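You operate a simulated robot arm through the tools that you are given. There is no shell and no other tool.

Carry out the task below with a simulated robot arm. There is one attempt and no reset: what you move stays moved.

JOB
Open the flat mould and lay the amber part in the steel tray.
Fine: orange rocker off first, both clamps open, top half on the wooden board.

It is judged by the outcome, as a careful person would: the job done as asked, and still so three seconds after it is handed in. It fails if anything else is knocked over, pushed out of place, dropped, spilled or broken.

ROBOT AND FRAMES
A 6-joint arm with a two-finger gripper, fixed in place. Base frame: the origin is at the foot of the arm, x ahead of it, y to its left, z up; the work surface is at about z = 0.86. Lengths are in m, angles in rad, forces in N, time in s.
With the tool pointing down near the work surface it reaches from about 0.14 to 0.68 m from the base axis. Its first joint turns from -1.152 to 1.152 rad. Payload 2.45 kg.
Tool frame: the origin (TCP) lies between the finger pads and is the grasp point; the fingertips stand 0.03 m ahead of it; z points along the fingers, y is the line along which they close. The gripper opens to 0.106 m. The gripper's body begins 0.079 m behind the TCP.
Orientation is that of the tool frame in the base frame, as a unit quaternion [w, x, y, z]. With the fingers straight down and closing along the base's y, the tool's x points along the base's -x, its y along +y and its z along -z.

CONTROLS
- The arm moves only by the tool drive_tool. Its argument "plan" is a list of rows, each a list of 3 entries, a list of its own where there are three numbers: the shift along the tool's x, y, z in m, then the turn, a rotation vector about the tool's x, y, z in rad, then the finger opening in m, from 0 to 0.106. In form: [[[x, y, z], [ax, ay, az], jaw], ...]. A call has 1 to 20 rows; each row shifts and turns the commanded pose from where the row before left it, along the tool's axes as they then stand. Each row takes 0.2 s and may step no farther than 0.05 m and 0.15 rad from the row before; otherwise, or with a gripper value out of range, the whole call is refused. Where a pose cannot be reached the arm comes as near as it can. A force on the tool above 40 N (or 10 N above the force at the start of the call, whichever is more), or a blocked arm, ends the call early, and 0.2 s more pass. The fingers move at their own pace (about 0.153 m/s each) and stop on an object; they squeeze with about 21 N. The grip force told is the motor's: it shows also when the fingers shut on nothing. Time passes only in rows, and 0.2 s behind the last, so rows that do not move let the fingers close. The reply holds the time, the measured pose of the TCP, the force on the tool along the base axes, the opening and the grip force, in the units named above and with some noise, with the torque about the TCP (base axes, N m) and any sound that the robot's microphone picked up.
- Cameras (640 x 400 px; columns grow to the right, rows downward): "scene" is fixed at [0.031, 0.3966, 1.4204]; the picture's right is [-0.91, -0.41, 0.00], its down [-0.16, 0.36, -0.92] and it looks along [0.37, -0.84, -0.40] (base axes); focal length 315 px, centre (320, 200). "wrist" rides on the gripper at [0.076, -0.002, -0.106] in the tool frame; the picture's right is [0.02, 1.00, 0.00], its down [-0.78, 0.02, -0.62] and it looks along [-0.62, 0.01, 0.78] (tool axes); focal length 247 px, centre (320, 200). There is no depth. A picture from a camera that has moved, and an enlarged one, comes with that camera's place and axes in the base frame and with its lens. The place of the scene camera against the robot may be out by one fixed shift of up to 0.012 m in any direction.
- grab_frame(camera): a new picture of that camera. The clock stands still meanwhile.
- enlarge(camera, box): a new picture of the part [left, top, right, bottom] of that camera's present view, enlarged. The clock stands still meanwhile.
- close_job(): hands the job in; it is judged then, once.

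Places have to be worked out from the pictures, the camera data and where the tool is seen. Open the gripper and draw the arm clear of the work before you hand the job in, unless the task says otherwise.

The tools are called after "Call:" as a command line: name --argument value ..., lists and objects as JSON in quotes. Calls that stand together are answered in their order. drive_tool: Moves the arm, as the interface text tells. Its arguments: {"type":"object","properties":{"plan":{"type":"array","items":{"type":"array"}}},"required":["plan"]} The other tools are called the same way: grab_frame (camera) takes a picture; enlarge (camera, box) takes an enlarged picture of a part of a camera's view; close_job () hands the job in.

At the start:

```text
t: 0.0
tool_pos: [0.3108, -0.1834, 1.2817]
ee_rot: [0.001, 0.0, 1.0, 0.0]
force: [-1.3, 0.0, 0.1]
torque: [0.02, -0.02, 0.0]
grip_width: 0.1058
grip_force: 0.0
```

scene: 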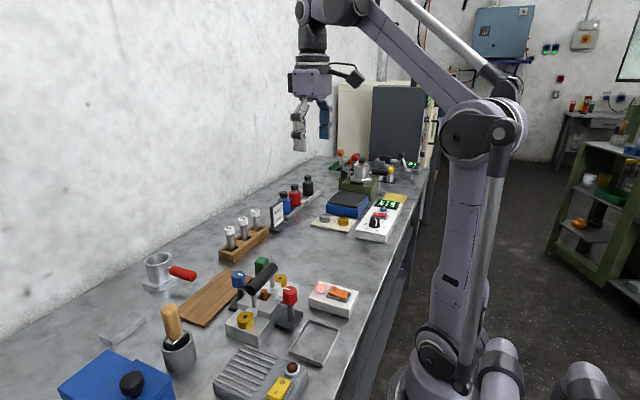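
wrist: 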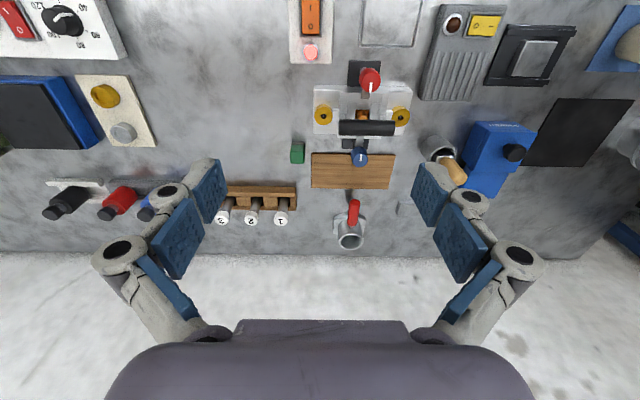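

I'll look at the mould and its surroundings more closely before moving anything.

Call:
enlarge --camera "scene" --box '[200, 240, 380, 380]'

Call:
enlarge --camera "wrist" --box '[270, 0, 450, 260]'

Call:
enlarge --camera "wrist" --box '[300, 60, 420, 170]'

```text
2.86 times, centred on (290, 310) of scene
camera zoom: at [0.031, 0.3966, 1.4204], right [-0.91, -0.41, 0.0], down [-0.16, 0.36, -0.92], along [0.37, -0.84, -0.4], focal length 900 px, centre (406, -114)
```

zoom: 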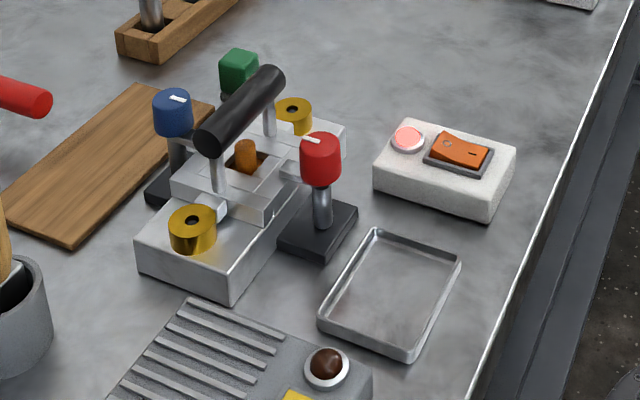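

```text
1.54 times, centred on (360, 130) of wrist
camera zoom: at [0.2335, -0.1847, 1.388], right [-0.02, 1.0, 0.0], down [0.78, 0.02, 0.62], along [0.62, 0.01, -0.78], focal length 380 px, centre (258, 308)
```

zoom: 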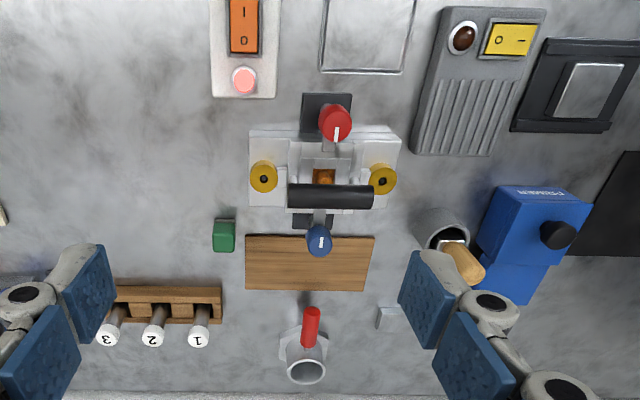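

```text
3.64 times, centred on (360, 115) of wrist
camera zoom: at [0.2335, -0.1847, 1.388], right [-0.02, 1.0, 0.0], down [0.78, 0.02, 0.62], along [0.62, 0.01, -0.78], focal length 898 px, centre (174, 509)
```

zoom: 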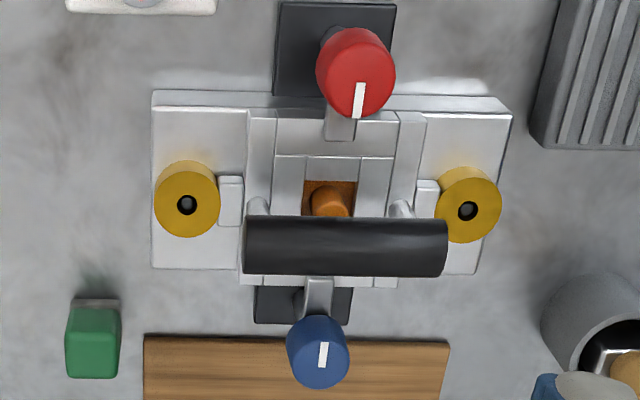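

The mould sits at roughly (0.41, -0.10). It has red and blue swing clamps with arms over its top half, and the orange rocker box is near (0.25, -0.20). I'll move the wrist camera nearer, still high above everything, for better views.

Call:
drive_tool --plan '[[[0.02, 0.0166, 0.0263], [0, 0, 0], 0.106], [[0.02, 0.0166, 0.0263], [0, 0, 0], 0.106], [[0.02, 0.0166, 0.0263], [0, 0, 0], 0.106], [[0.02, 0.0166, 0.0263], [0, 0, 0], 0.106], [[0.02, 0.0166, 0.0263], [0, 0, 0], 0.106], [[0, 0, 0], [0, 0, 0], 0.106]]'

Call:
grab_frame --camera "wrist"

Call:
enlarge --camera "wrist" --box '[220, 100, 420, 300]'

Call:
grab_frame --camera "scene"

```text
t: 1.4
tool_pos: [0.2095, -0.1006, 1.1502]
ee_rot: [0.001, 0.001, 1.0, -0.001]
force: [-0.2, -0.2, -0.1]
torque: [0.01, 0.02, 0.02]
grip_width: 0.1061
grip_force: 0.1
```

```text
taken
camera wrist: at [0.1335, -0.1012, 1.2567], right [-0.02, 1.0, 0.0], down [0.78, 0.02, 0.62], along [0.62, 0.01, -0.78], focal length 247 px, centre (320, 200)
```

wrist: 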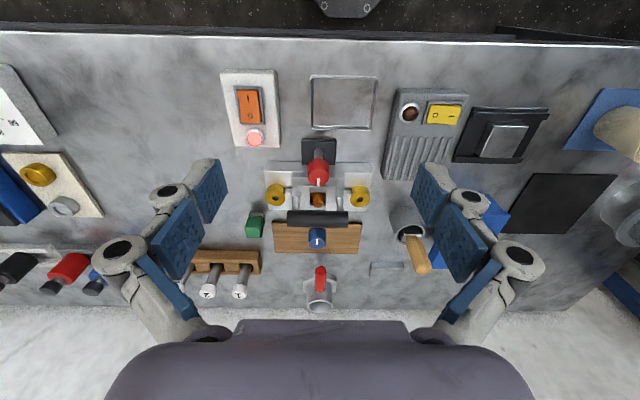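

```text
2.00 times, centred on (320, 200) of wrist
camera zoom: at [0.1335, -0.1012, 1.2567], right [-0.02, 1.0, 0.0], down [0.78, 0.02, 0.62], along [0.62, 0.01, -0.78], focal length 494 px, centre (320, 200)
```

zoom: 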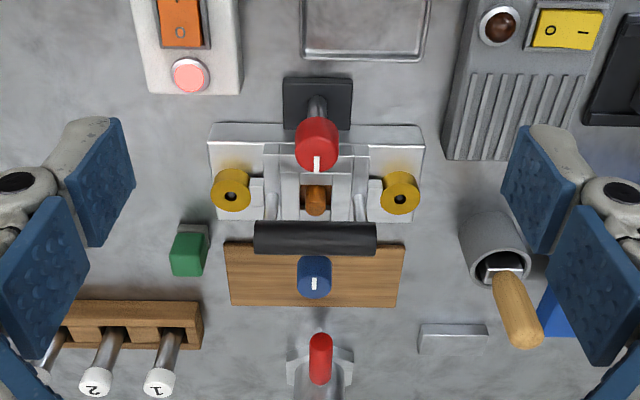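

```text
taken
```

scene: 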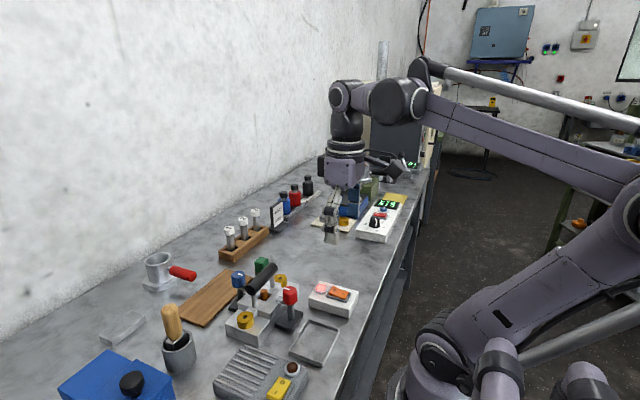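

All of these are still coarse estimates. The next view is a close-up of the rocker box and the clamps from where the camera is now.

Call:
enlarge --camera "wrist" --box '[210, 60, 290, 160]'

Call:
enlarge --camera "wrist" --box '[255, 125, 385, 265]'

Call:
enlarge --camera "scene" --box '[295, 265, 375, 325]'

Call:
enlarge --camera "scene" --box '[215, 250, 315, 350]'

```text
4.00 times, centred on (250, 110) of wrist
camera zoom: at [0.1335, -0.1012, 1.2567], right [-0.02, 1.0, 0.0], down [0.78, 0.02, 0.62], along [0.62, 0.01, -0.78], focal length 988 px, centre (600, 560)
```

zoom: 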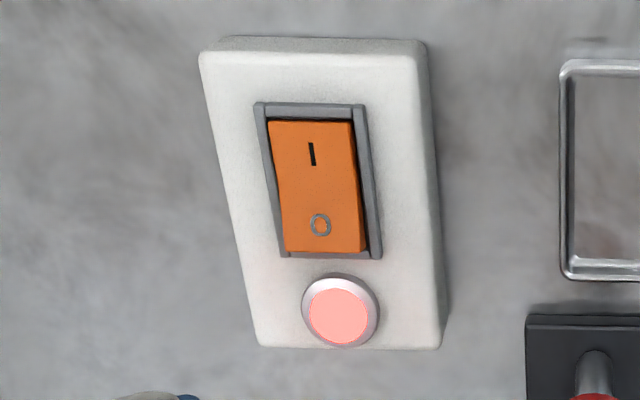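

```text
2.86 times, centred on (320, 195) of wrist
camera zoom: at [0.1335, -0.1012, 1.2567], right [-0.02, 1.0, 0.0], down [0.78, 0.02, 0.62], along [0.62, 0.01, -0.78], focal length 706 px, centre (320, 214)
```

zoom: 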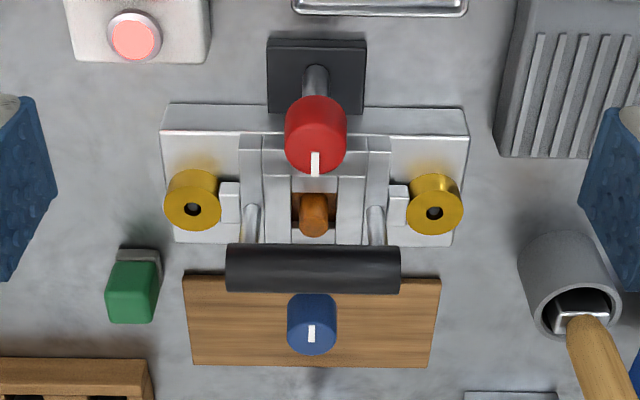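

```text
6.67 times, centred on (335, 295) of scene
camera zoom: at [0.031, 0.3967, 1.4204], right [-0.91, -0.41, 0.0], down [-0.16, 0.36, -0.92], along [0.37, -0.84, -0.4], focal length 2100 px, centre (220, -433)
```

zoom: 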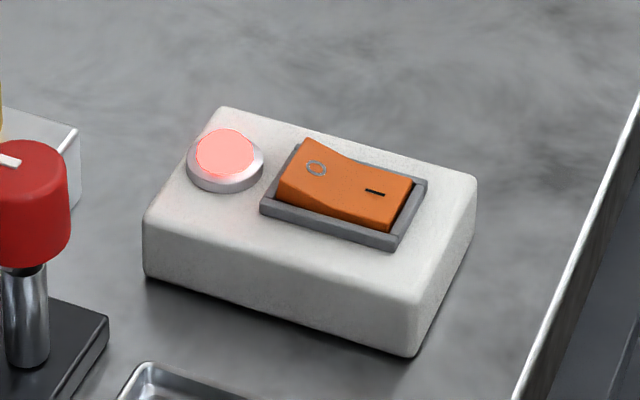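

```text
4.00 times, centred on (265, 300) of scene
camera zoom: at [0.031, 0.3967, 1.4204], right [-0.91, -0.41, 0.0], down [-0.16, 0.36, -0.92], along [0.37, -0.84, -0.4], focal length 1260 px, centre (540, -200)
```

zoom: 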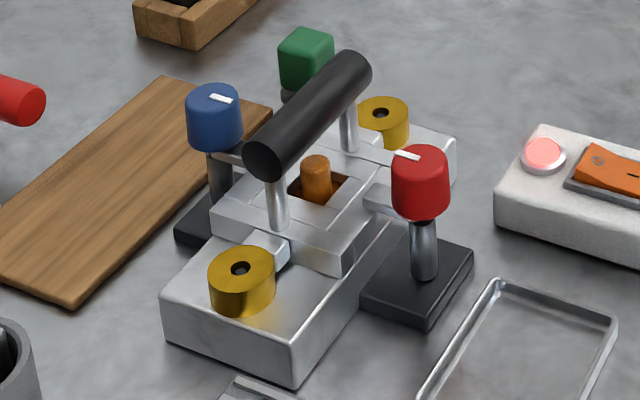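

The raised O end of the orange rocker faces the lamp, at about (0.261, -0.200, 0.91). The I end is pressed and the lamp is lit. I'll close the fingers and go to a point above the O end.

Call:
drive_tool --plan '[[[-0.0101, -0.02, 0.03], [0, 0, 0], 0.05], [[-0.0101, -0.02, 0.03], [0, 0, 0], 0.0], [[-0.0101, -0.02, 0.03], [0, 0, 0], 0.0], [[-0.0101, -0.02, 0.03], [0, 0, 0], 0.0], [[-0.0101, -0.0198, 0.03], [0, 0, 0], 0.0], [[0, 0, 0], [0, 0, 0], 0.0]]'

Call:
grab_frame --camera "wrist"

Call:
enlarge --camera "scene" --box '[260, 200, 420, 340]'

```text
t: 2.8
tool_pos: [0.2615, -0.1996, 0.9969]
ee_rot: [0.001, 0.0, 1.0, 0.0]
force: [-1.3, -0.9, 0.1]
torque: [0.03, 0.01, 0.01]
grip_width: 0.0
grip_force: 21.4
```

```text
taken
camera wrist: at [0.1849, -0.2008, 1.1044], right [-0.02, 1.0, 0.0], down [0.78, 0.02, 0.62], along [0.62, 0.01, -0.78], focal length 247 px, centre (320, 200)
```

wrist: 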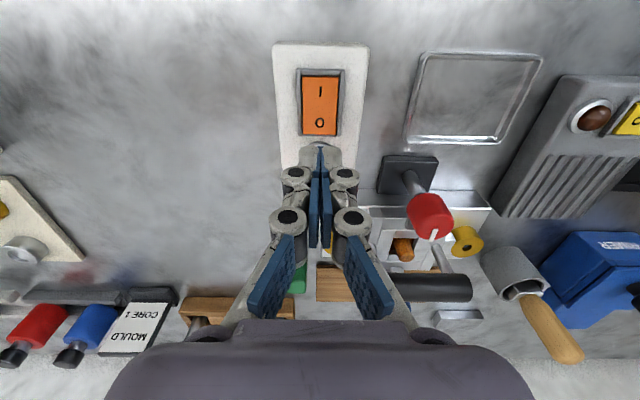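

```text
2.86 times, centred on (340, 270) of scene
camera zoom: at [0.031, 0.3966, 1.4204], right [-0.91, -0.41, 0.0], down [-0.16, 0.36, -0.92], along [0.37, -0.84, -0.4], focal length 900 px, centre (263, 0)
```

zoom: 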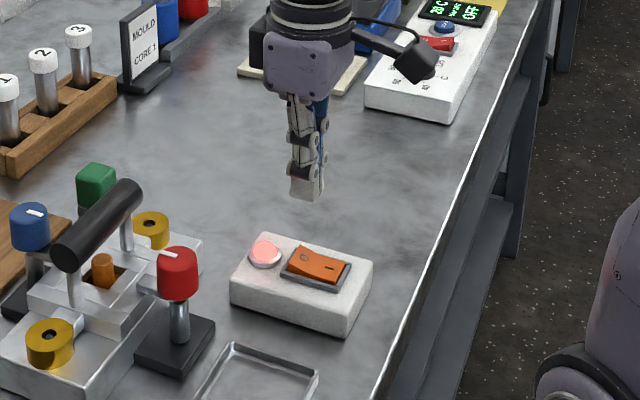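

The O mark works out at (0.261, -0.201), right under the fingertips. I'll check the small sign and display for anything relevant, then lower to just above the rocker.

Call:
enlarge --camera "scene" --box '[265, 170, 425, 250]'

Call:
drive_tool --plan '[[[0, -0.001, 0.02], [0, 0, 0], 0.0], [[0, 0, 0.02], [0, 0, 0], 0.0], [[0, 0, 0], [0, 0, 0], 0.0]]'

Call:
enlarge --camera "scene" --box '[290, 240, 380, 320]'

Call:
enlarge --camera "wrist" --box '[260, 40, 380, 180]'

```text
4.00 times, centred on (345, 210) of scene
camera zoom: at [0.031, 0.3966, 1.4204], right [-0.91, -0.41, 0.0], down [-0.16, 0.36, -0.92], along [0.37, -0.84, -0.4], focal length 1260 px, centre (220, 160)
```

zoom: 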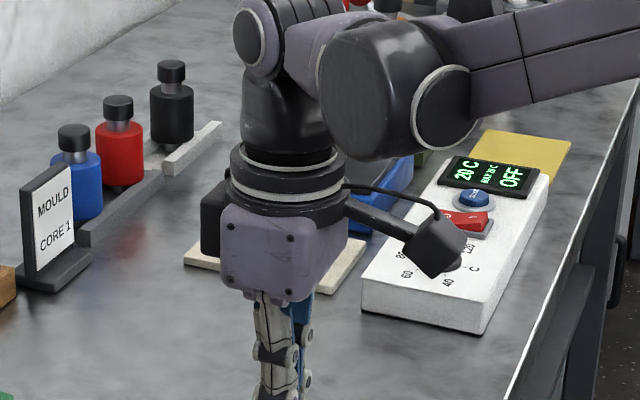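

```text
t: 3.6
tool_pos: [0.2615, -0.2003, 0.9574]
ee_rot: [0.001, 0.0, 1.0, 0.0]
force: [0.3, -0.8, 0.0]
torque: [0.01, -0.02, -0.01]
grip_width: 0.0001
grip_force: 20.7
```

```text
5.00 times, centred on (335, 280) of scene
camera zoom: at [0.031, 0.3966, 1.4204], right [-0.91, -0.41, 0.0], down [-0.16, 0.36, -0.92], along [0.37, -0.84, -0.4], focal length 1575 px, centre (245, -200)
```

zoom: 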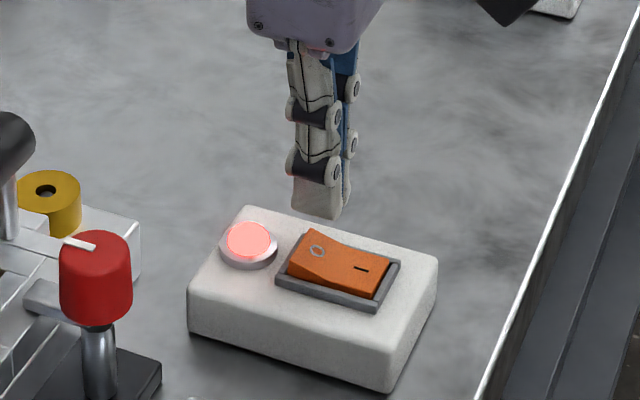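

```text
2.86 times, centred on (320, 110) of wrist
camera zoom: at [0.1849, -0.2016, 1.0651], right [-0.02, 1.0, 0.0], down [0.78, 0.02, 0.62], along [0.62, 0.01, -0.78], focal length 706 px, centre (320, 457)
```

zoom: 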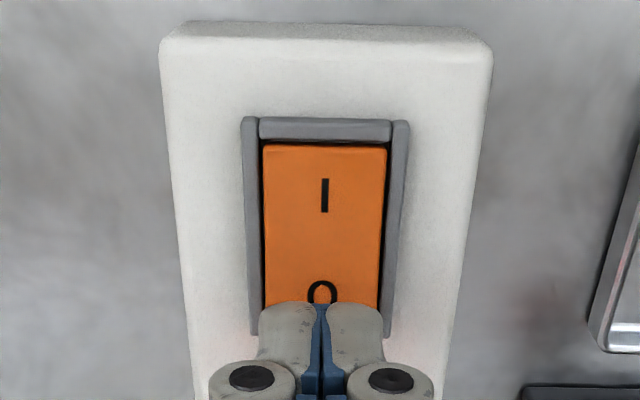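

The closed fingertips are centred over the O end, about 2 cm above it by the tip height. I'll go down in small steps with the force guard active.

Call:
drive_tool --plan '[[[0, 0, 0.006], [0, 0, 0], 0.0], [[0, 0, 0.005], [0, 0, 0], 0.0], [[0, 0, 0.004], [0, 0, 0], 0.0], [[0, 0, 0.003], [0, 0, 0], 0.0]]'

Call:
enlarge --camera "scene" --box '[290, 240, 380, 320]'

```text
t: 4.6
tool_pos: [0.2614, -0.2019, 0.9412]
ee_rot: [0.0, 0.001, 1.0, 0.0]
force: [-0.1, -0.3, -1.2]
torque: [-0.03, 0.0, 0.0]
grip_width: 0.0
grip_force: 20.8
```

```text
5.00 times, centred on (335, 280) of scene
camera zoom: at [0.031, 0.3966, 1.4204], right [-0.91, -0.41, 0.0], down [-0.16, 0.36, -0.92], along [0.37, -0.84, -0.4], focal length 1575 px, centre (245, -200)
```

zoom: 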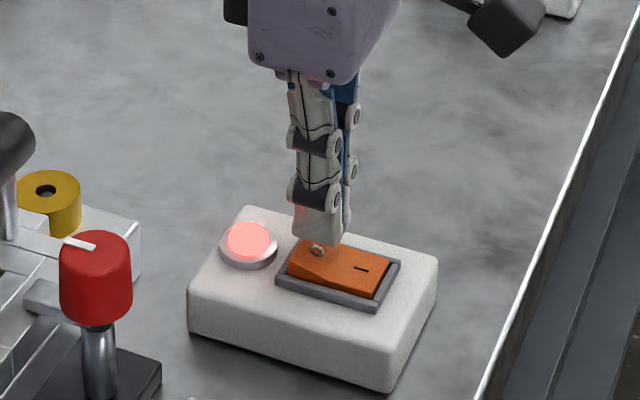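

The tips are at z 0.911 and almost touching the rocker's raised end, with no clear contact force yet. I'll keep going down in 2 mm steps.

Call:
drive_tool --plan '[[[0, 0.001, 0.002], [0, 0, 0], 0.0], [[0, 0, 0.002], [0, 0, 0], 0.0], [[0, 0, 0.002], [0, 0, 0], 0.0]]'

Call:
enlarge --camera "scene" --box '[290, 240, 380, 320]'

```text
t: 5.4
tool_pos: [0.2619, -0.2009, 0.9354]
ee_rot: [0.001, 0.0, 1.0, 0.0]
force: [0.5, 0.0, -0.5]
torque: [0.0, 0.03, 0.0]
grip_width: 0.0001
grip_force: 20.7
```

```text
5.00 times, centred on (335, 280) of scene
camera zoom: at [0.031, 0.3966, 1.4204], right [-0.91, -0.41, 0.0], down [-0.16, 0.36, -0.92], along [0.37, -0.84, -0.4], focal length 1575 px, centre (245, -200)
```

zoom: 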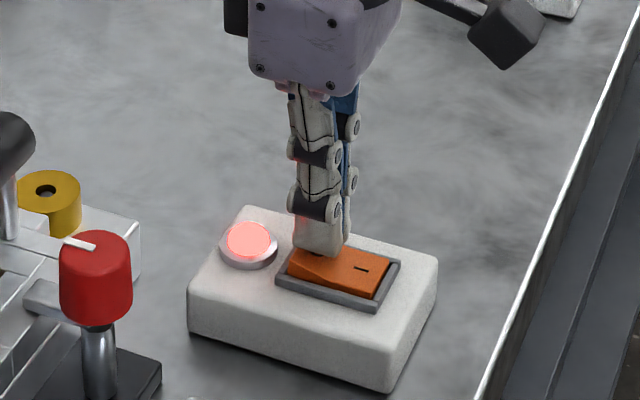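

There's still no contact force at tip height 0.905, so I'll continue slowly.

Call:
drive_tool --plan '[[[0, 0, 0.002], [0, 0, 0], 0.0], [[0, 0, 0.002], [0, 0, 0], 0.0]]'

Call:
enlarge --camera "scene" --box '[290, 240, 380, 320]'

```text
t: 6.0
tool_pos: [0.2628, -0.2009, 0.931]
ee_rot: [0.001, 0.001, 1.0, 0.001]
force: [0.4, 0.5, 0.8]
torque: [0.01, -0.04, 0.0]
grip_width: 0.0063
grip_force: 28.2
```

```text
5.00 times, centred on (335, 280) of scene
camera zoom: at [0.031, 0.3967, 1.4204], right [-0.91, -0.41, 0.0], down [-0.16, 0.36, -0.92], along [0.37, -0.84, -0.4], focal length 1575 px, centre (245, -200)
```

zoom: 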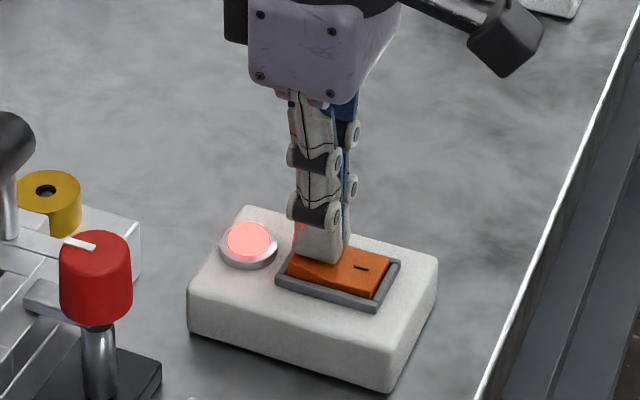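

The opening reading rose to 6 mm and the motor force increased, so the tips have met something. I'll look from the wrist camera before pressing further.

Call:
enlarge --camera "wrist" --box '[260, 40, 380, 180]'

Call:
drive_tool --plan '[[[0, 0, 0], [0, 0, 0], 0.0]]'

```text
2.86 times, centred on (320, 110) of wrist
camera zoom: at [0.1843, -0.2022, 1.0385], right [-0.02, 1.0, 0.0], down [0.78, 0.02, 0.62], along [0.62, 0.01, -0.78], focal length 706 px, centre (320, 457)
```

zoom: 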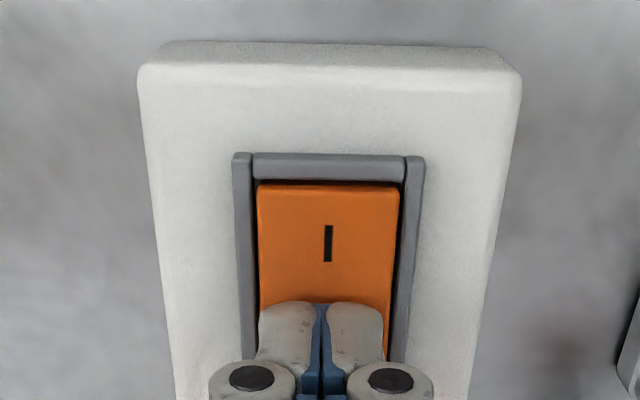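

```text
t: 6.4
tool_pos: [0.2619, -0.2019, 0.9324]
ee_rot: [0.001, 0.0, 1.0, -0.001]
force: [0.6, -0.1, 1.4]
torque: [0.0, -0.06, -0.02]
grip_width: 0.0061
grip_force: 28.6
```

Light contact (about 1.4 N upward) and the tips sit on the O half. I'll press a little more, one step at a time, watching the lamp.

Call:
drive_tool --plan '[[[0, 0, 0.002], [0, 0, 0], 0.0], [[0, 0, 0.002], [0, 0, 0], 0.0]]'

Call:
enlarge --camera "scene" --box '[290, 240, 380, 320]'

```text
t: 7.0
tool_pos: [0.2617, -0.2009, 0.9299]
ee_rot: [-0.001, 0.001, 1.0, 0.0]
force: [1.6, 2.3, 12.0]
torque: [0.05, 0.09, -0.06]
grip_width: 0.006
grip_force: 29.3
stopped in row 2: the force on the tool passed its limit at 46 N (the readings are from after the stop); the commanded pose is now the measured one
```

```text
5.00 times, centred on (335, 280) of scene
camera zoom: at [0.031, 0.3968, 1.4204], right [-0.91, -0.41, 0.0], down [-0.16, 0.36, -0.92], along [0.37, -0.84, -0.4], focal length 1575 px, centre (245, -200)
```

zoom: 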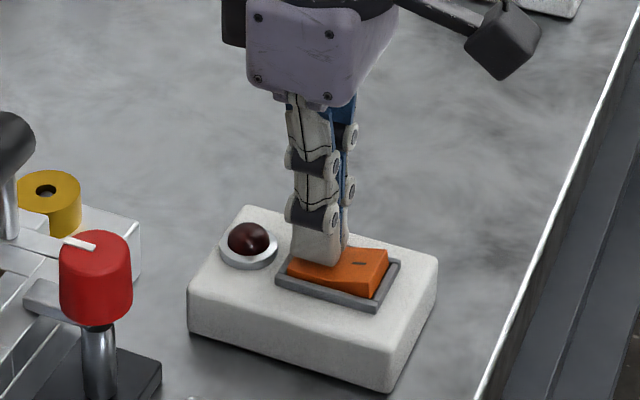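

The lamp went dark and the I end is now raised, so the orange rocker is off. I'll lift straight up and confirm, then move to look at the red clamp.

Call:
drive_tool --plan '[[[0, 0, -0.01], [0, 0, 0], 0.0], [[0, 0, -0.04], [0, 0, 0], 0.0], [[0, 0, -0.05], [0, 0, 0], 0.0], [[0, 0, -0.05], [0, 0, 0], 0.03], [[0, 0, 0], [0, 0, 0], 0.06]]'

Call:
enlarge --camera "scene" --box '[215, 240, 375, 340]'

```text
t: 8.2
tool_pos: [0.2624, -0.2006, 1.0786]
ee_rot: [-0.001, 0.002, 1.0, 0.0]
force: [0.0, 0.1, 0.1]
torque: [0.02, -0.02, 0.02]
grip_width: 0.0603
grip_force: 0.0
```

```text
4.00 times, centred on (295, 290) of scene
camera zoom: at [0.031, 0.3966, 1.4204], right [-0.91, -0.41, 0.0], down [-0.16, 0.36, -0.92], along [0.37, -0.84, -0.4], focal length 1260 px, centre (420, -160)
```

zoom: 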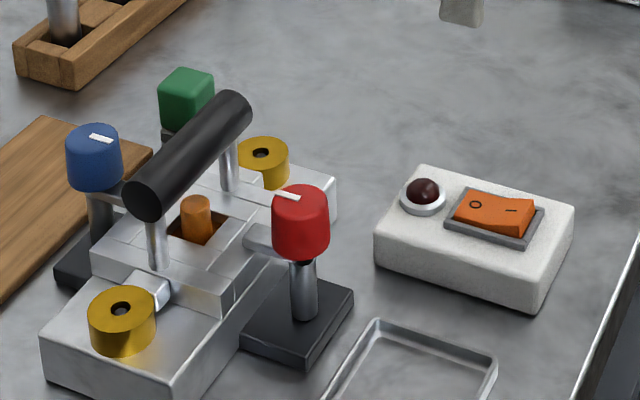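

The lamp is dark and the rocker reads off. Next I'll bring the wrist camera behind the red clamp, keeping the tips above the knobs, to see the clamp arm closely.

Call:
drive_tool --plan '[[[-0.0063, 0.0333, 0.0197], [0, 0, 0], 0.106], [[-0.0063, 0.0333, 0.0197], [0, 0, 0], 0.106], [[-0.0063, 0.0333, 0.0197], [0, 0, 0], 0.106], [[0, 0, 0], [0, 0, 0], 0.106]]'

Call:
grab_frame --camera "wrist"

Call:
enlarge --camera "wrist" --box '[220, 80, 420, 260]'

```text
t: 9.2
tool_pos: [0.2832, -0.1029, 1.0191]
ee_rot: [0.0, 0.001, 1.0, 0.0]
force: [0.6, -1.0, -0.2]
torque: [0.0, -0.02, -0.02]
grip_width: 0.1058
grip_force: 0.0
```

```text
taken
camera wrist: at [0.2057, -0.1041, 1.1265], right [-0.02, 1.0, 0.0], down [0.78, 0.02, 0.62], along [0.62, 0.01, -0.78], focal length 247 px, centre (320, 200)
```

wrist: 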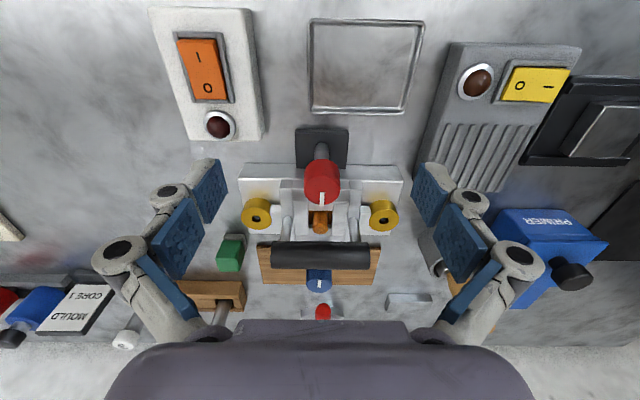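

```text
2.22 times, centred on (320, 170) of wrist
camera zoom: at [0.2057, -0.1041, 1.1265], right [-0.02, 1.0, 0.0], down [0.78, 0.02, 0.62], along [0.62, 0.01, -0.78], focal length 549 px, centre (320, 267)
```

zoom: 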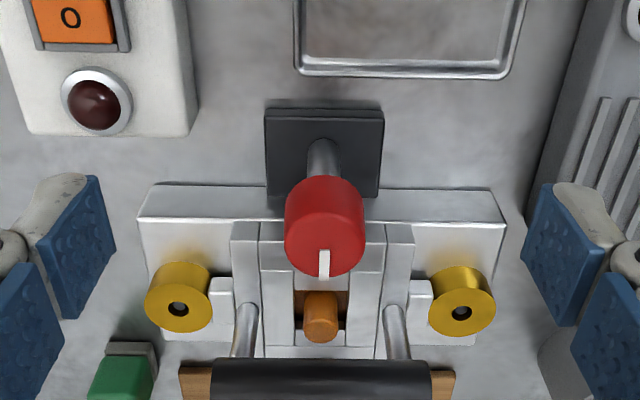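

From this view the red knob is centred at about (0.333, -0.100), roughly 33 mm across with its top near z 0.95. Its white mark and arm point toward the mould. I'll move above it and check alignment before going down.

Call:
drive_tool --plan '[[[-0.025, 0.0015, 0], [0, 0, 0], 0.07], [[-0.025, 0.0015, 0], [0, 0, 0], 0.07], [[0, 0, 0.02], [0, 0, 0], 0.07], [[0, 0, 0], [0, 0, 0], 0.07]]'

Call:
grab_frame --camera "wrist"

Call:
enlarge --camera "scene" --box '[205, 220, 365, 350]'

```text
t: 10.2
tool_pos: [0.3321, -0.1002, 1.0012]
ee_rot: [-0.001, 0.001, 1.0, 0.0]
force: [-0.5, 0.2, -0.4]
torque: [0.04, 0.0, -0.02]
grip_width: 0.0699
grip_force: 0.1
```

```text
taken
camera wrist: at [0.256, -0.1007, 1.1075], right [-0.02, 1.0, 0.0], down [0.78, 0.02, 0.62], along [0.62, 0.01, -0.78], focal length 247 px, centre (320, 200)
```

wrist: 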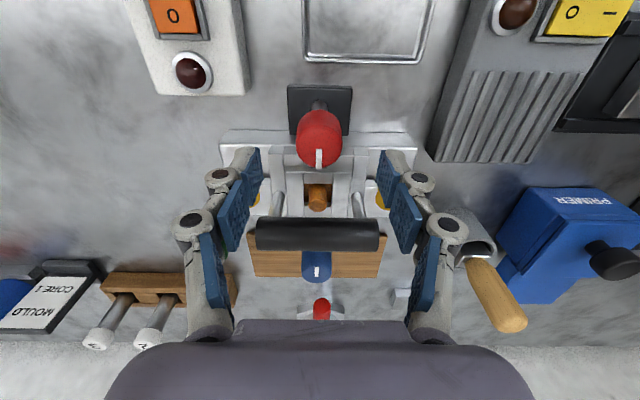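

```text
3.08 times, centred on (285, 285) of scene
camera zoom: at [0.031, 0.3966, 1.4204], right [-0.91, -0.41, 0.0], down [-0.16, 0.36, -0.92], along [0.37, -0.84, -0.4], focal length 969 px, centre (428, -62)
```

zoom: 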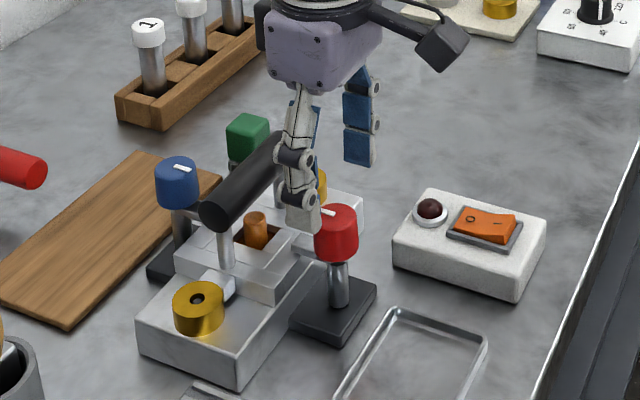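

Alignment is good: the knob centre computes to (0.332, -0.1005), right under the TCP. I'll descend to z ≈ 0.953, so the tips end just above the clamp arm level, and close gently on the knob.

Call:
drive_tool --plan '[[[0, 0, 0.02], [0, 0, 0], 0.07], [[0, 0, 0.02], [0, 0, 0], 0.07], [[0, 0, 0.008], [0, 0, 0], 0.07], [[0, 0, 0], [0, 0, 0], 0.07]]'

Call:
enlarge --camera "wrist" --box '[220, 60, 420, 260]'

Call:
enlarge --camera "scene" --box '[225, 240, 345, 340]'

```text
t: 11.2
tool_pos: [0.3299, -0.0984, 0.9521]
ee_rot: [-0.001, 0.0, 1.0, 0.001]
force: [0.3, 0.3, 0.7]
torque: [0.02, -0.01, -0.01]
grip_width: 0.0699
grip_force: 0.0
```

```text
2.00 times, centred on (320, 160) of wrist
camera zoom: at [0.2531, -0.0994, 1.0591], right [-0.02, 1.0, 0.0], down [0.78, 0.02, 0.62], along [0.62, 0.01, -0.78], focal length 494 px, centre (320, 280)
```

zoom: 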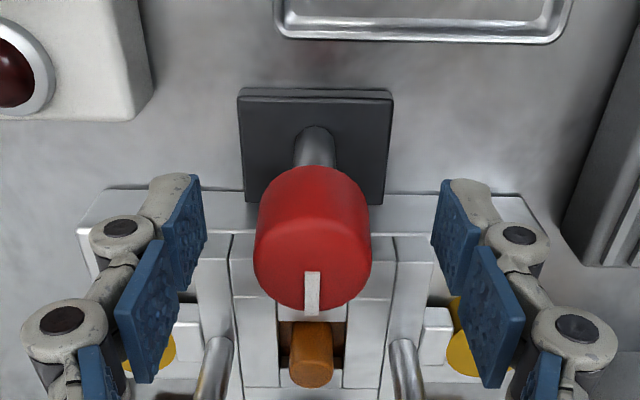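

```text
4.00 times, centred on (285, 290) of scene
camera zoom: at [0.031, 0.3966, 1.4204], right [-0.91, -0.41, 0.0], down [-0.16, 0.36, -0.92], along [0.37, -0.84, -0.4], focal length 1260 px, centre (460, -160)
```

zoom: 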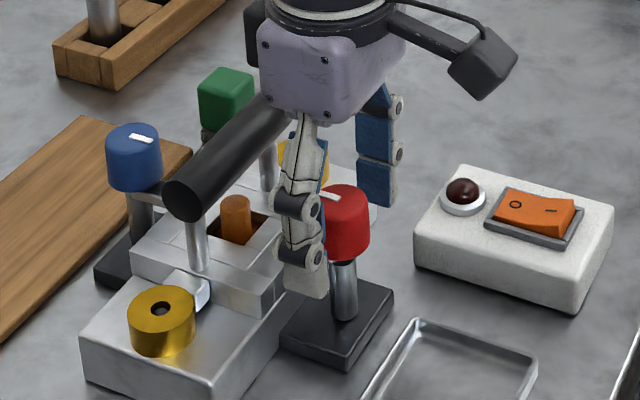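

The knob sits between the open pads. I'll make a ~2 mm centring correction and close on it.

Call:
drive_tool --plan '[[[-0.002, -0.0016, 0], [0, 0, 0], 0.06], [[0, 0, 0], [0, 0, 0], 0.045], [[0, 0, 0], [0, 0, 0], 0.036], [[0, 0, 0], [0, 0, 0], 0.0], [[0, 0, 0], [0, 0, 0], 0.0]]'

Call:
enlarge --camera "wrist" --box '[220, 60, 420, 260]'

Call:
enlarge --camera "scene" --box '[225, 240, 345, 340]'

```text
t: 12.4
tool_pos: [0.3334, -0.1006, 0.9508]
ee_rot: [-0.001, 0.001, 1.0, 0.0]
force: [0.9, -4.8, 1.5]
torque: [-0.13, 0.1, -0.05]
grip_width: 0.0331
grip_force: 44.9
```

```text
2.00 times, centred on (320, 160) of wrist
camera zoom: at [0.2556, -0.1012, 1.0593], right [-0.02, 1.0, 0.0], down [0.78, 0.02, 0.62], along [0.62, 0.01, -0.78], focal length 494 px, centre (320, 280)
```

zoom: 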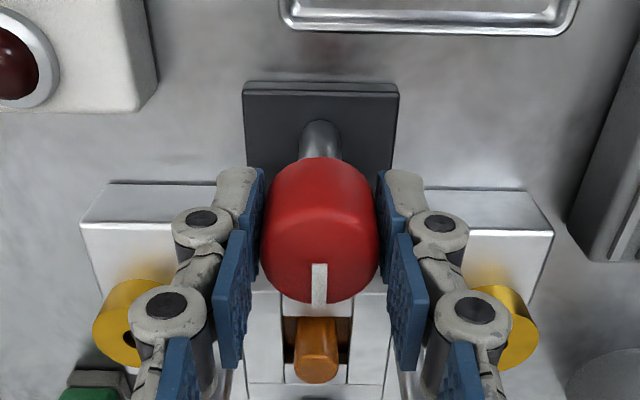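

```text
4.00 times, centred on (285, 290) of scene
camera zoom: at [0.031, 0.3965, 1.4204], right [-0.91, -0.41, 0.0], down [-0.16, 0.36, -0.92], along [0.37, -0.84, -0.4], focal length 1260 px, centre (460, -160)
```

zoom: 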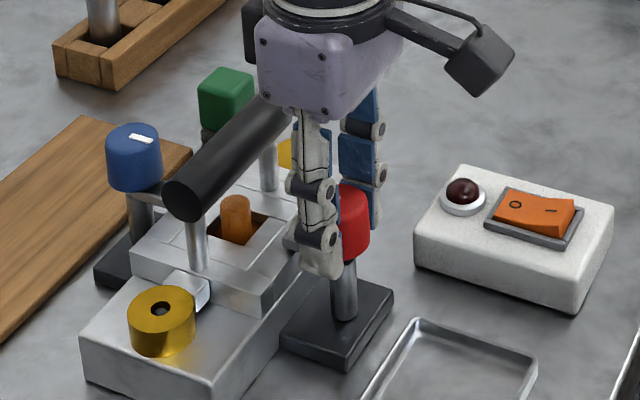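

I have a firm grip at 33 mm. First I'll try a small turn about the knob axis to feel which way it swings.

Call:
drive_tool --plan '[[[0, 0, 0], [0, 0, 0.1], 0.0], [[0, 0, 0], [0, 0, 0.1], 0.0], [[0, 0, 0], [0, 0, 0], 0.0]]'

Call:
enlarge --camera "wrist" --box '[220, 60, 420, 260]'

Call:
enlarge --camera "scene" --box '[225, 240, 345, 340]'

```text
t: 13.2
tool_pos: [0.3332, -0.1002, 0.9516]
ee_rot: [0.0, 0.102, 0.995, 0.0]
force: [0.9, -4.6, 1.3]
torque: [-0.18, -0.07, 0.02]
grip_width: 0.0328
grip_force: 44.8
```

```text
2.00 times, centred on (320, 160) of wrist
camera zoom: at [0.2573, -0.0859, 1.0592], right [0.18, 0.98, 0.0], down [0.77, -0.14, 0.62], along [0.61, -0.11, -0.78], focal length 494 px, centre (320, 280)
```

zoom: 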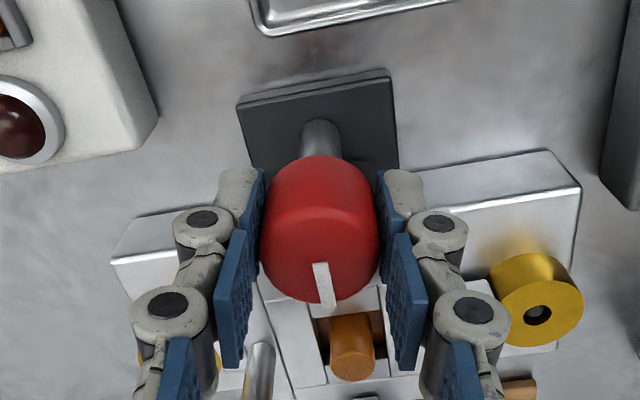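

```text
4.00 times, centred on (285, 290) of scene
camera zoom: at [0.031, 0.3965, 1.4204], right [-0.91, -0.41, 0.0], down [-0.16, 0.36, -0.92], along [0.37, -0.84, -0.4], focal length 1260 px, centre (460, -160)
```

zoom: 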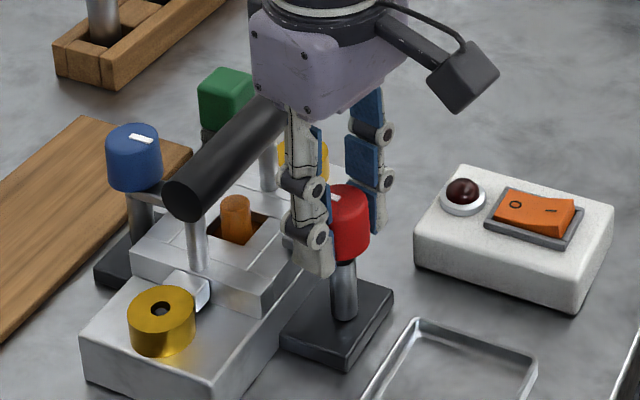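

I need to tell whether the knob turned with the fingers or slipped, so I'll zoom in on its white mark.

Call:
enlarge --camera "wrist" --box '[285, 100, 355, 190]'

Call:
enlarge --camera "scene" --box '[285, 275, 325, 325]'

```text
4.44 times, centred on (320, 145) of wrist
camera zoom: at [0.2573, -0.0859, 1.0592], right [0.18, 0.98, 0.0], down [0.77, -0.14, 0.62], along [0.61, -0.11, -0.78], focal length 1098 px, centre (320, 444)
```

zoom: 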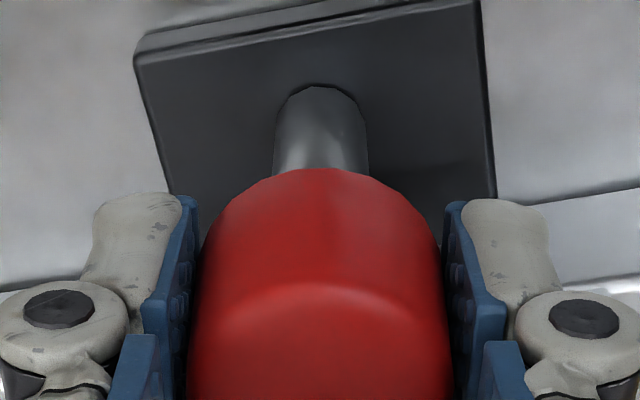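

```text
8.00 times, centred on (305, 300) of scene
camera zoom: at [0.031, 0.3965, 1.4204], right [-0.91, -0.41, 0.0], down [-0.16, 0.36, -0.92], along [0.37, -0.84, -0.4], focal length 2520 px, centre (440, -600)
```

zoom: 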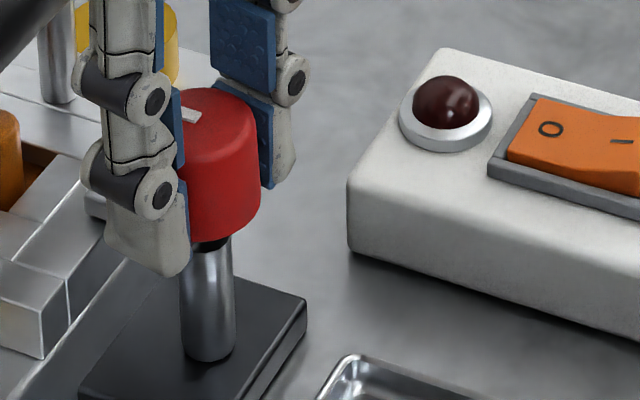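

Call:
enlarge --camera "wrist" --box '[275, 120, 375, 250]'

```text
3.08 times, centred on (325, 185) of wrist
camera zoom: at [0.2573, -0.0859, 1.0592], right [0.18, 0.98, 0.0], down [0.77, -0.14, 0.62], along [0.61, -0.11, -0.78], focal length 760 px, centre (305, 246)
```

zoom: 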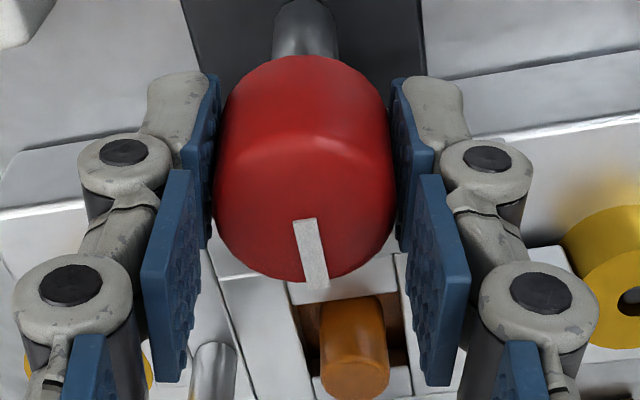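

The mark still points exactly along +x, so the knob didn't follow and the pads slid round it. I'll undo that turn and try the other direction, checking the torque.

Call:
drive_tool --plan '[[[0, 0, 0], [0, 0, -0.1], 0.0], [[0, 0, 0], [0, 0, -0.1], 0.0]]'

Call:
enlarge --camera "wrist" --box '[275, 120, 375, 250]'

Call:
drive_tool --plan '[[[0, 0, 0], [0, 0, -0.1], 0.0], [[0, 0, 0], [0, 0, -0.1], 0.0]]'

Call:
enlarge --camera "wrist" --box '[275, 120, 375, 250]'

```text
t: 13.8
tool_pos: [0.3338, -0.0997, 0.9525]
ee_rot: [0.0, 0.0, 1.0, 0.0]
force: [2.3, -6.0, -1.4]
torque: [-0.09, 0.08, -0.03]
grip_width: 0.0327
grip_force: 44.6
```

```text
3.08 times, centred on (325, 185) of wrist
camera zoom: at [0.256, -0.1014, 1.0592], right [-0.02, 1.0, 0.0], down [0.78, 0.02, 0.62], along [0.62, 0.01, -0.78], focal length 760 px, centre (305, 246)
```

zoom: 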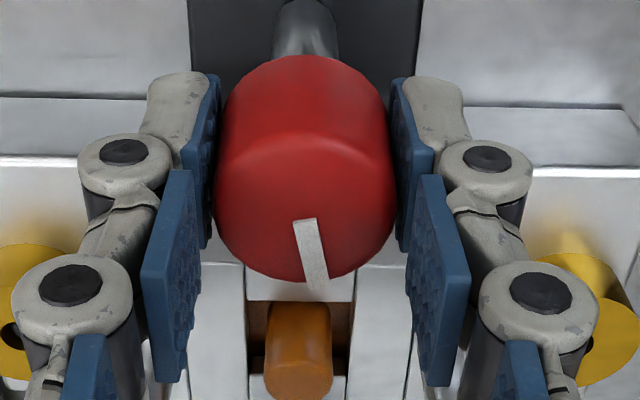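

```text
t: 14.4
tool_pos: [0.3329, -0.101, 0.9522]
ee_rot: [-0.002, -0.101, 0.995, 0.0]
force: [-2.7, -5.5, 16.7]
torque: [-0.28, -0.67, -0.05]
grip_width: 0.0326
grip_force: 44.6
```

```text
3.08 times, centred on (325, 185) of wrist
camera zoom: at [0.2579, -0.1166, 1.0593], right [-0.22, 0.98, 0.0], down [0.77, 0.17, 0.62], along [0.61, 0.14, -0.78], focal length 760 px, centre (305, 246)
```

zoom: 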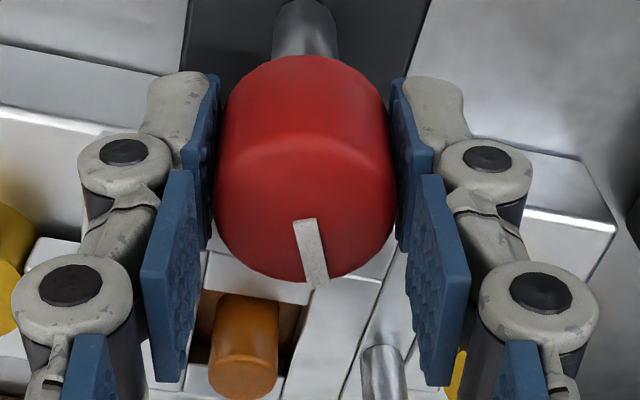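

Turning this way (counter-clockwise from above) the knob follows the fingers; the other direction is the end stop. There is a 17 N upward reaction now, so I'll look at the arm before continuing.

Call:
enlarge --camera "scene" --box '[255, 265, 325, 325]'

Call:
drive_tool --plan '[[[0, 0, 0], [0, 0, 0], 0.0]]'

Call:
grab_frame --camera "wrist"

```text
6.67 times, centred on (290, 295) of scene
camera zoom: at [0.0308, 0.3966, 1.4204], right [-0.91, -0.41, 0.0], down [-0.16, 0.36, -0.92], along [0.37, -0.84, -0.4], focal length 2100 px, centre (520, -433)
```

zoom: 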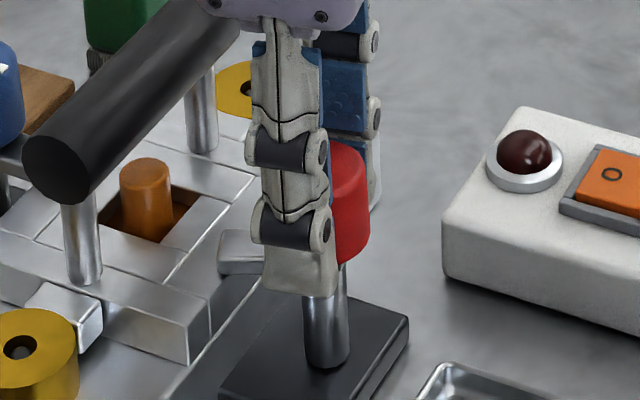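

```text
t: 14.8
tool_pos: [0.3338, -0.0998, 0.9533]
ee_rot: [-0.001, -0.1, 0.995, 0.001]
force: [-2.4, -4.8, 23.3]
torque: [-0.11, -0.14, 0.0]
grip_width: 0.0327
grip_force: 45.1
```

```text
taken
camera wrist: at [0.258, -0.1165, 1.0593], right [-0.22, 0.98, 0.0], down [0.77, 0.17, 0.62], along [0.61, 0.14, -0.78], focal length 247 px, centre (320, 200)
```

wrist: 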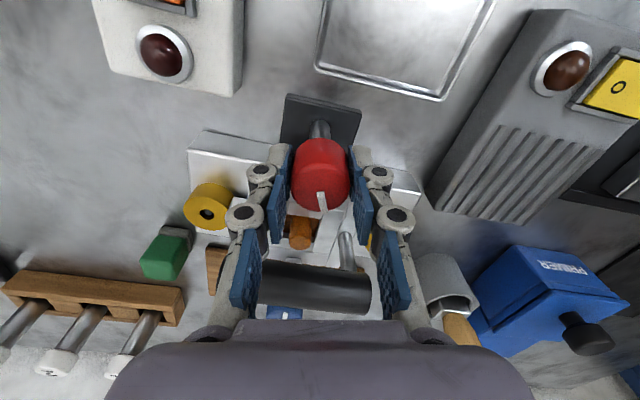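

The knob pushes up evenly along its axis, which suggests it rises as it unclamps. I'll ease the tool up 2 mm and see whether the force drops.

Call:
drive_tool --plan '[[[0, 0, -0.002], [0, 0, 0], 0.0], [[0, 0, 0], [0, 0, 0], 0.0]]'

Call:
enlarge --camera "scene" --box '[255, 265, 325, 325]'

```text
t: 15.4
tool_pos: [0.3326, -0.1002, 0.9527]
ee_rot: [0.0, -0.1, 0.995, -0.001]
force: [0.5, -5.3, -37.5]
torque: [-0.08, -0.26, -0.01]
grip_width: 0.0323
grip_force: 45.4
```

```text
6.67 times, centred on (290, 295) of scene
camera zoom: at [0.0315, 0.3964, 1.4205], right [-0.91, -0.41, 0.0], down [-0.16, 0.36, -0.92], along [0.37, -0.84, -0.4], focal length 2100 px, centre (520, -433)
```

zoom: 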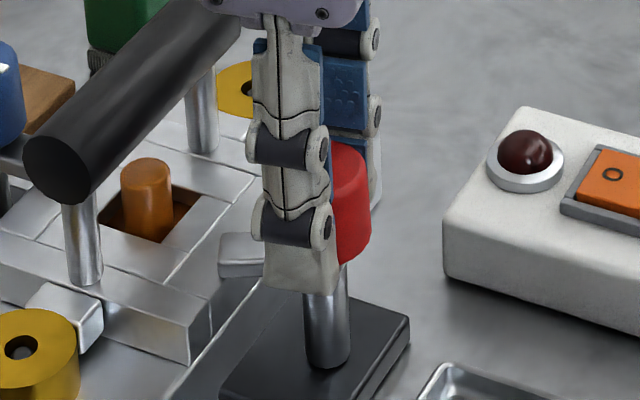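

A 2 mm rise swung the force from +23 N to -37 N. The knob is therefore fixed vertically and I only need to stay at the neutral height, so I'll return about 1.2 mm and keep turning in small increments.

Call:
drive_tool --plan '[[[0, 0, 0.0012], [0, 0, 0], 0.0], [[0, 0, 0], [0, 0, -0.1], 0.0], [[0, 0, 0], [0, 0, 0], 0.0]]'

```text
t: 16.2
tool_pos: [0.3325, -0.1, 0.9538]
ee_rot: [-0.001, -0.149, 0.989, 0.0]
force: [0.7, -4.5, 10.1]
torque: [-0.13, 0.06, 0.0]
grip_width: 0.0323
grip_force: 45.2
```

The upward force grew by about 10 N for 0.1 rad, so I'll add roughly 0.3 mm lift per step and continue turning.

Call:
drive_tool --plan '[[[0, 0, -0.0005], [0, 0, -0.1], 0.0], [[0, 0, -0.0003], [0, 0, -0.1], 0.0], [[0, 0, 0], [0, 0, 0], 0.0]]'

Call:
enlarge --camera "scene" --box '[255, 265, 325, 325]'

```text
t: 17.1
tool_pos: [0.3335, -0.1005, 0.9543]
ee_rot: [0.0, -0.248, 0.969, 0.0]
force: [4.6, -5.8, -15.7]
torque: [-0.25, 0.05, 0.07]
grip_width: 0.0326
grip_force: 45.2
```

```text
6.67 times, centred on (290, 295) of scene
camera zoom: at [0.0313, 0.3964, 1.4204], right [-0.91, -0.41, 0.0], down [-0.16, 0.36, -0.92], along [0.37, -0.84, -0.4], focal length 2100 px, centre (520, -433)
```

zoom: 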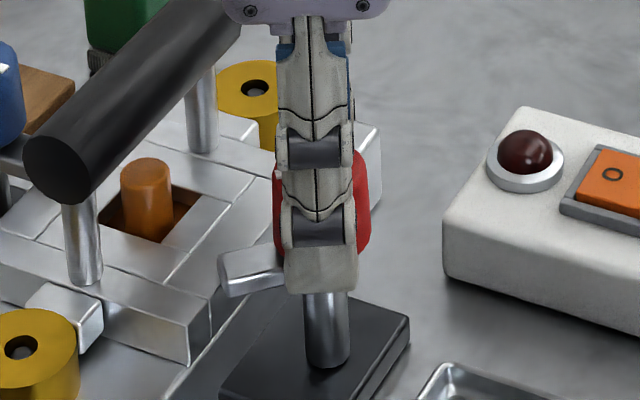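

The arm is swinging off the top half as expected (about 40° so far). The vertical force is now -16 N, so I'll ease back 0.5 mm and keep turning.

Call:
drive_tool --plan '[[[0, 0, 0.0005], [0, 0, -0.1], 0.0], [[0, 0, 0], [0, 0, -0.1], 0.0], [[0, 0, 0], [0, 0, -0.1], 0.0]]'

Call:
drive_tool --plan '[[[0, 0, 0], [0, 0, 0], 0.0]]'

Call:
enlarge --camera "scene" --box '[255, 265, 325, 325]'

```text
t: 17.9
tool_pos: [0.3328, -0.0999, 0.9535]
ee_rot: [0.0, -0.39, 0.921, 0.001]
force: [1.0, -6.5, -8.4]
torque: [0.27, 0.05, -0.02]
grip_width: 0.0323
grip_force: 44.8
```

```text
t: 18.2
tool_pos: [0.3336, -0.0992, 0.9542]
ee_rot: [-0.001, -0.39, 0.921, -0.001]
force: [0.9, -6.0, -8.0]
torque: [0.13, -0.03, 0.03]
grip_width: 0.0324
grip_force: 45.3
```

```text
6.67 times, centred on (290, 295) of scene
camera zoom: at [0.0311, 0.3964, 1.4204], right [-0.91, -0.41, 0.0], down [-0.16, 0.36, -0.92], along [0.37, -0.84, -0.4], focal length 2100 px, centre (520, -433)
```

zoom: 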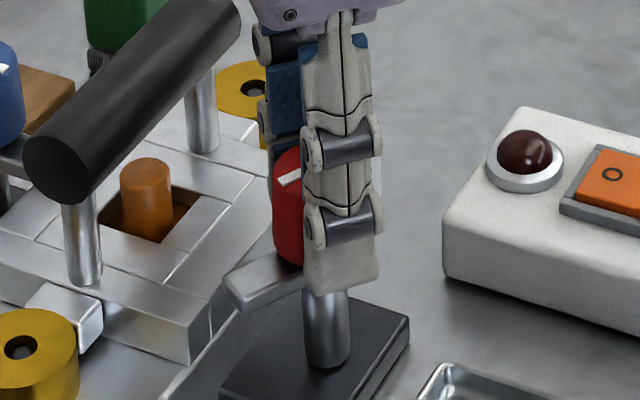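

The arm is swinging freely and forces are low. I'll continue the turn toward 90°.

Call:
drive_tool --plan '[[[0, 0, 0], [0, 0, -0.1], 0.0], [[0, 0, 0], [0, 0, -0.1], 0.0], [[0, 0, 0], [0, 0, -0.1], 0.0], [[0, 0, 0], [0, 0, 0], 0.0]]'

Call:
enlarge --camera "scene" --box '[255, 265, 325, 325]'

```text
t: 19.2
tool_pos: [0.3332, -0.0992, 0.9536]
ee_rot: [-0.001, -0.523, 0.852, 0.001]
force: [-1.9, -1.3, 15.6]
torque: [-0.62, 0.28, 0.03]
grip_width: 0.0324
grip_force: 44.7
```

```text
6.67 times, centred on (290, 295) of scene
camera zoom: at [0.0308, 0.3967, 1.4204], right [-0.91, -0.41, 0.0], down [-0.16, 0.36, -0.92], along [0.37, -0.84, -0.4], focal length 2100 px, centre (520, -433)
```

zoom: 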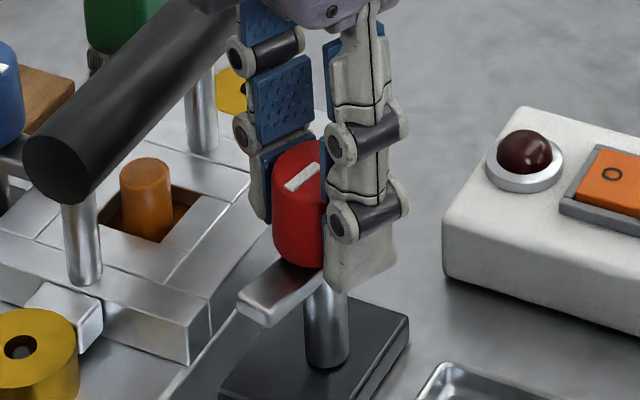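

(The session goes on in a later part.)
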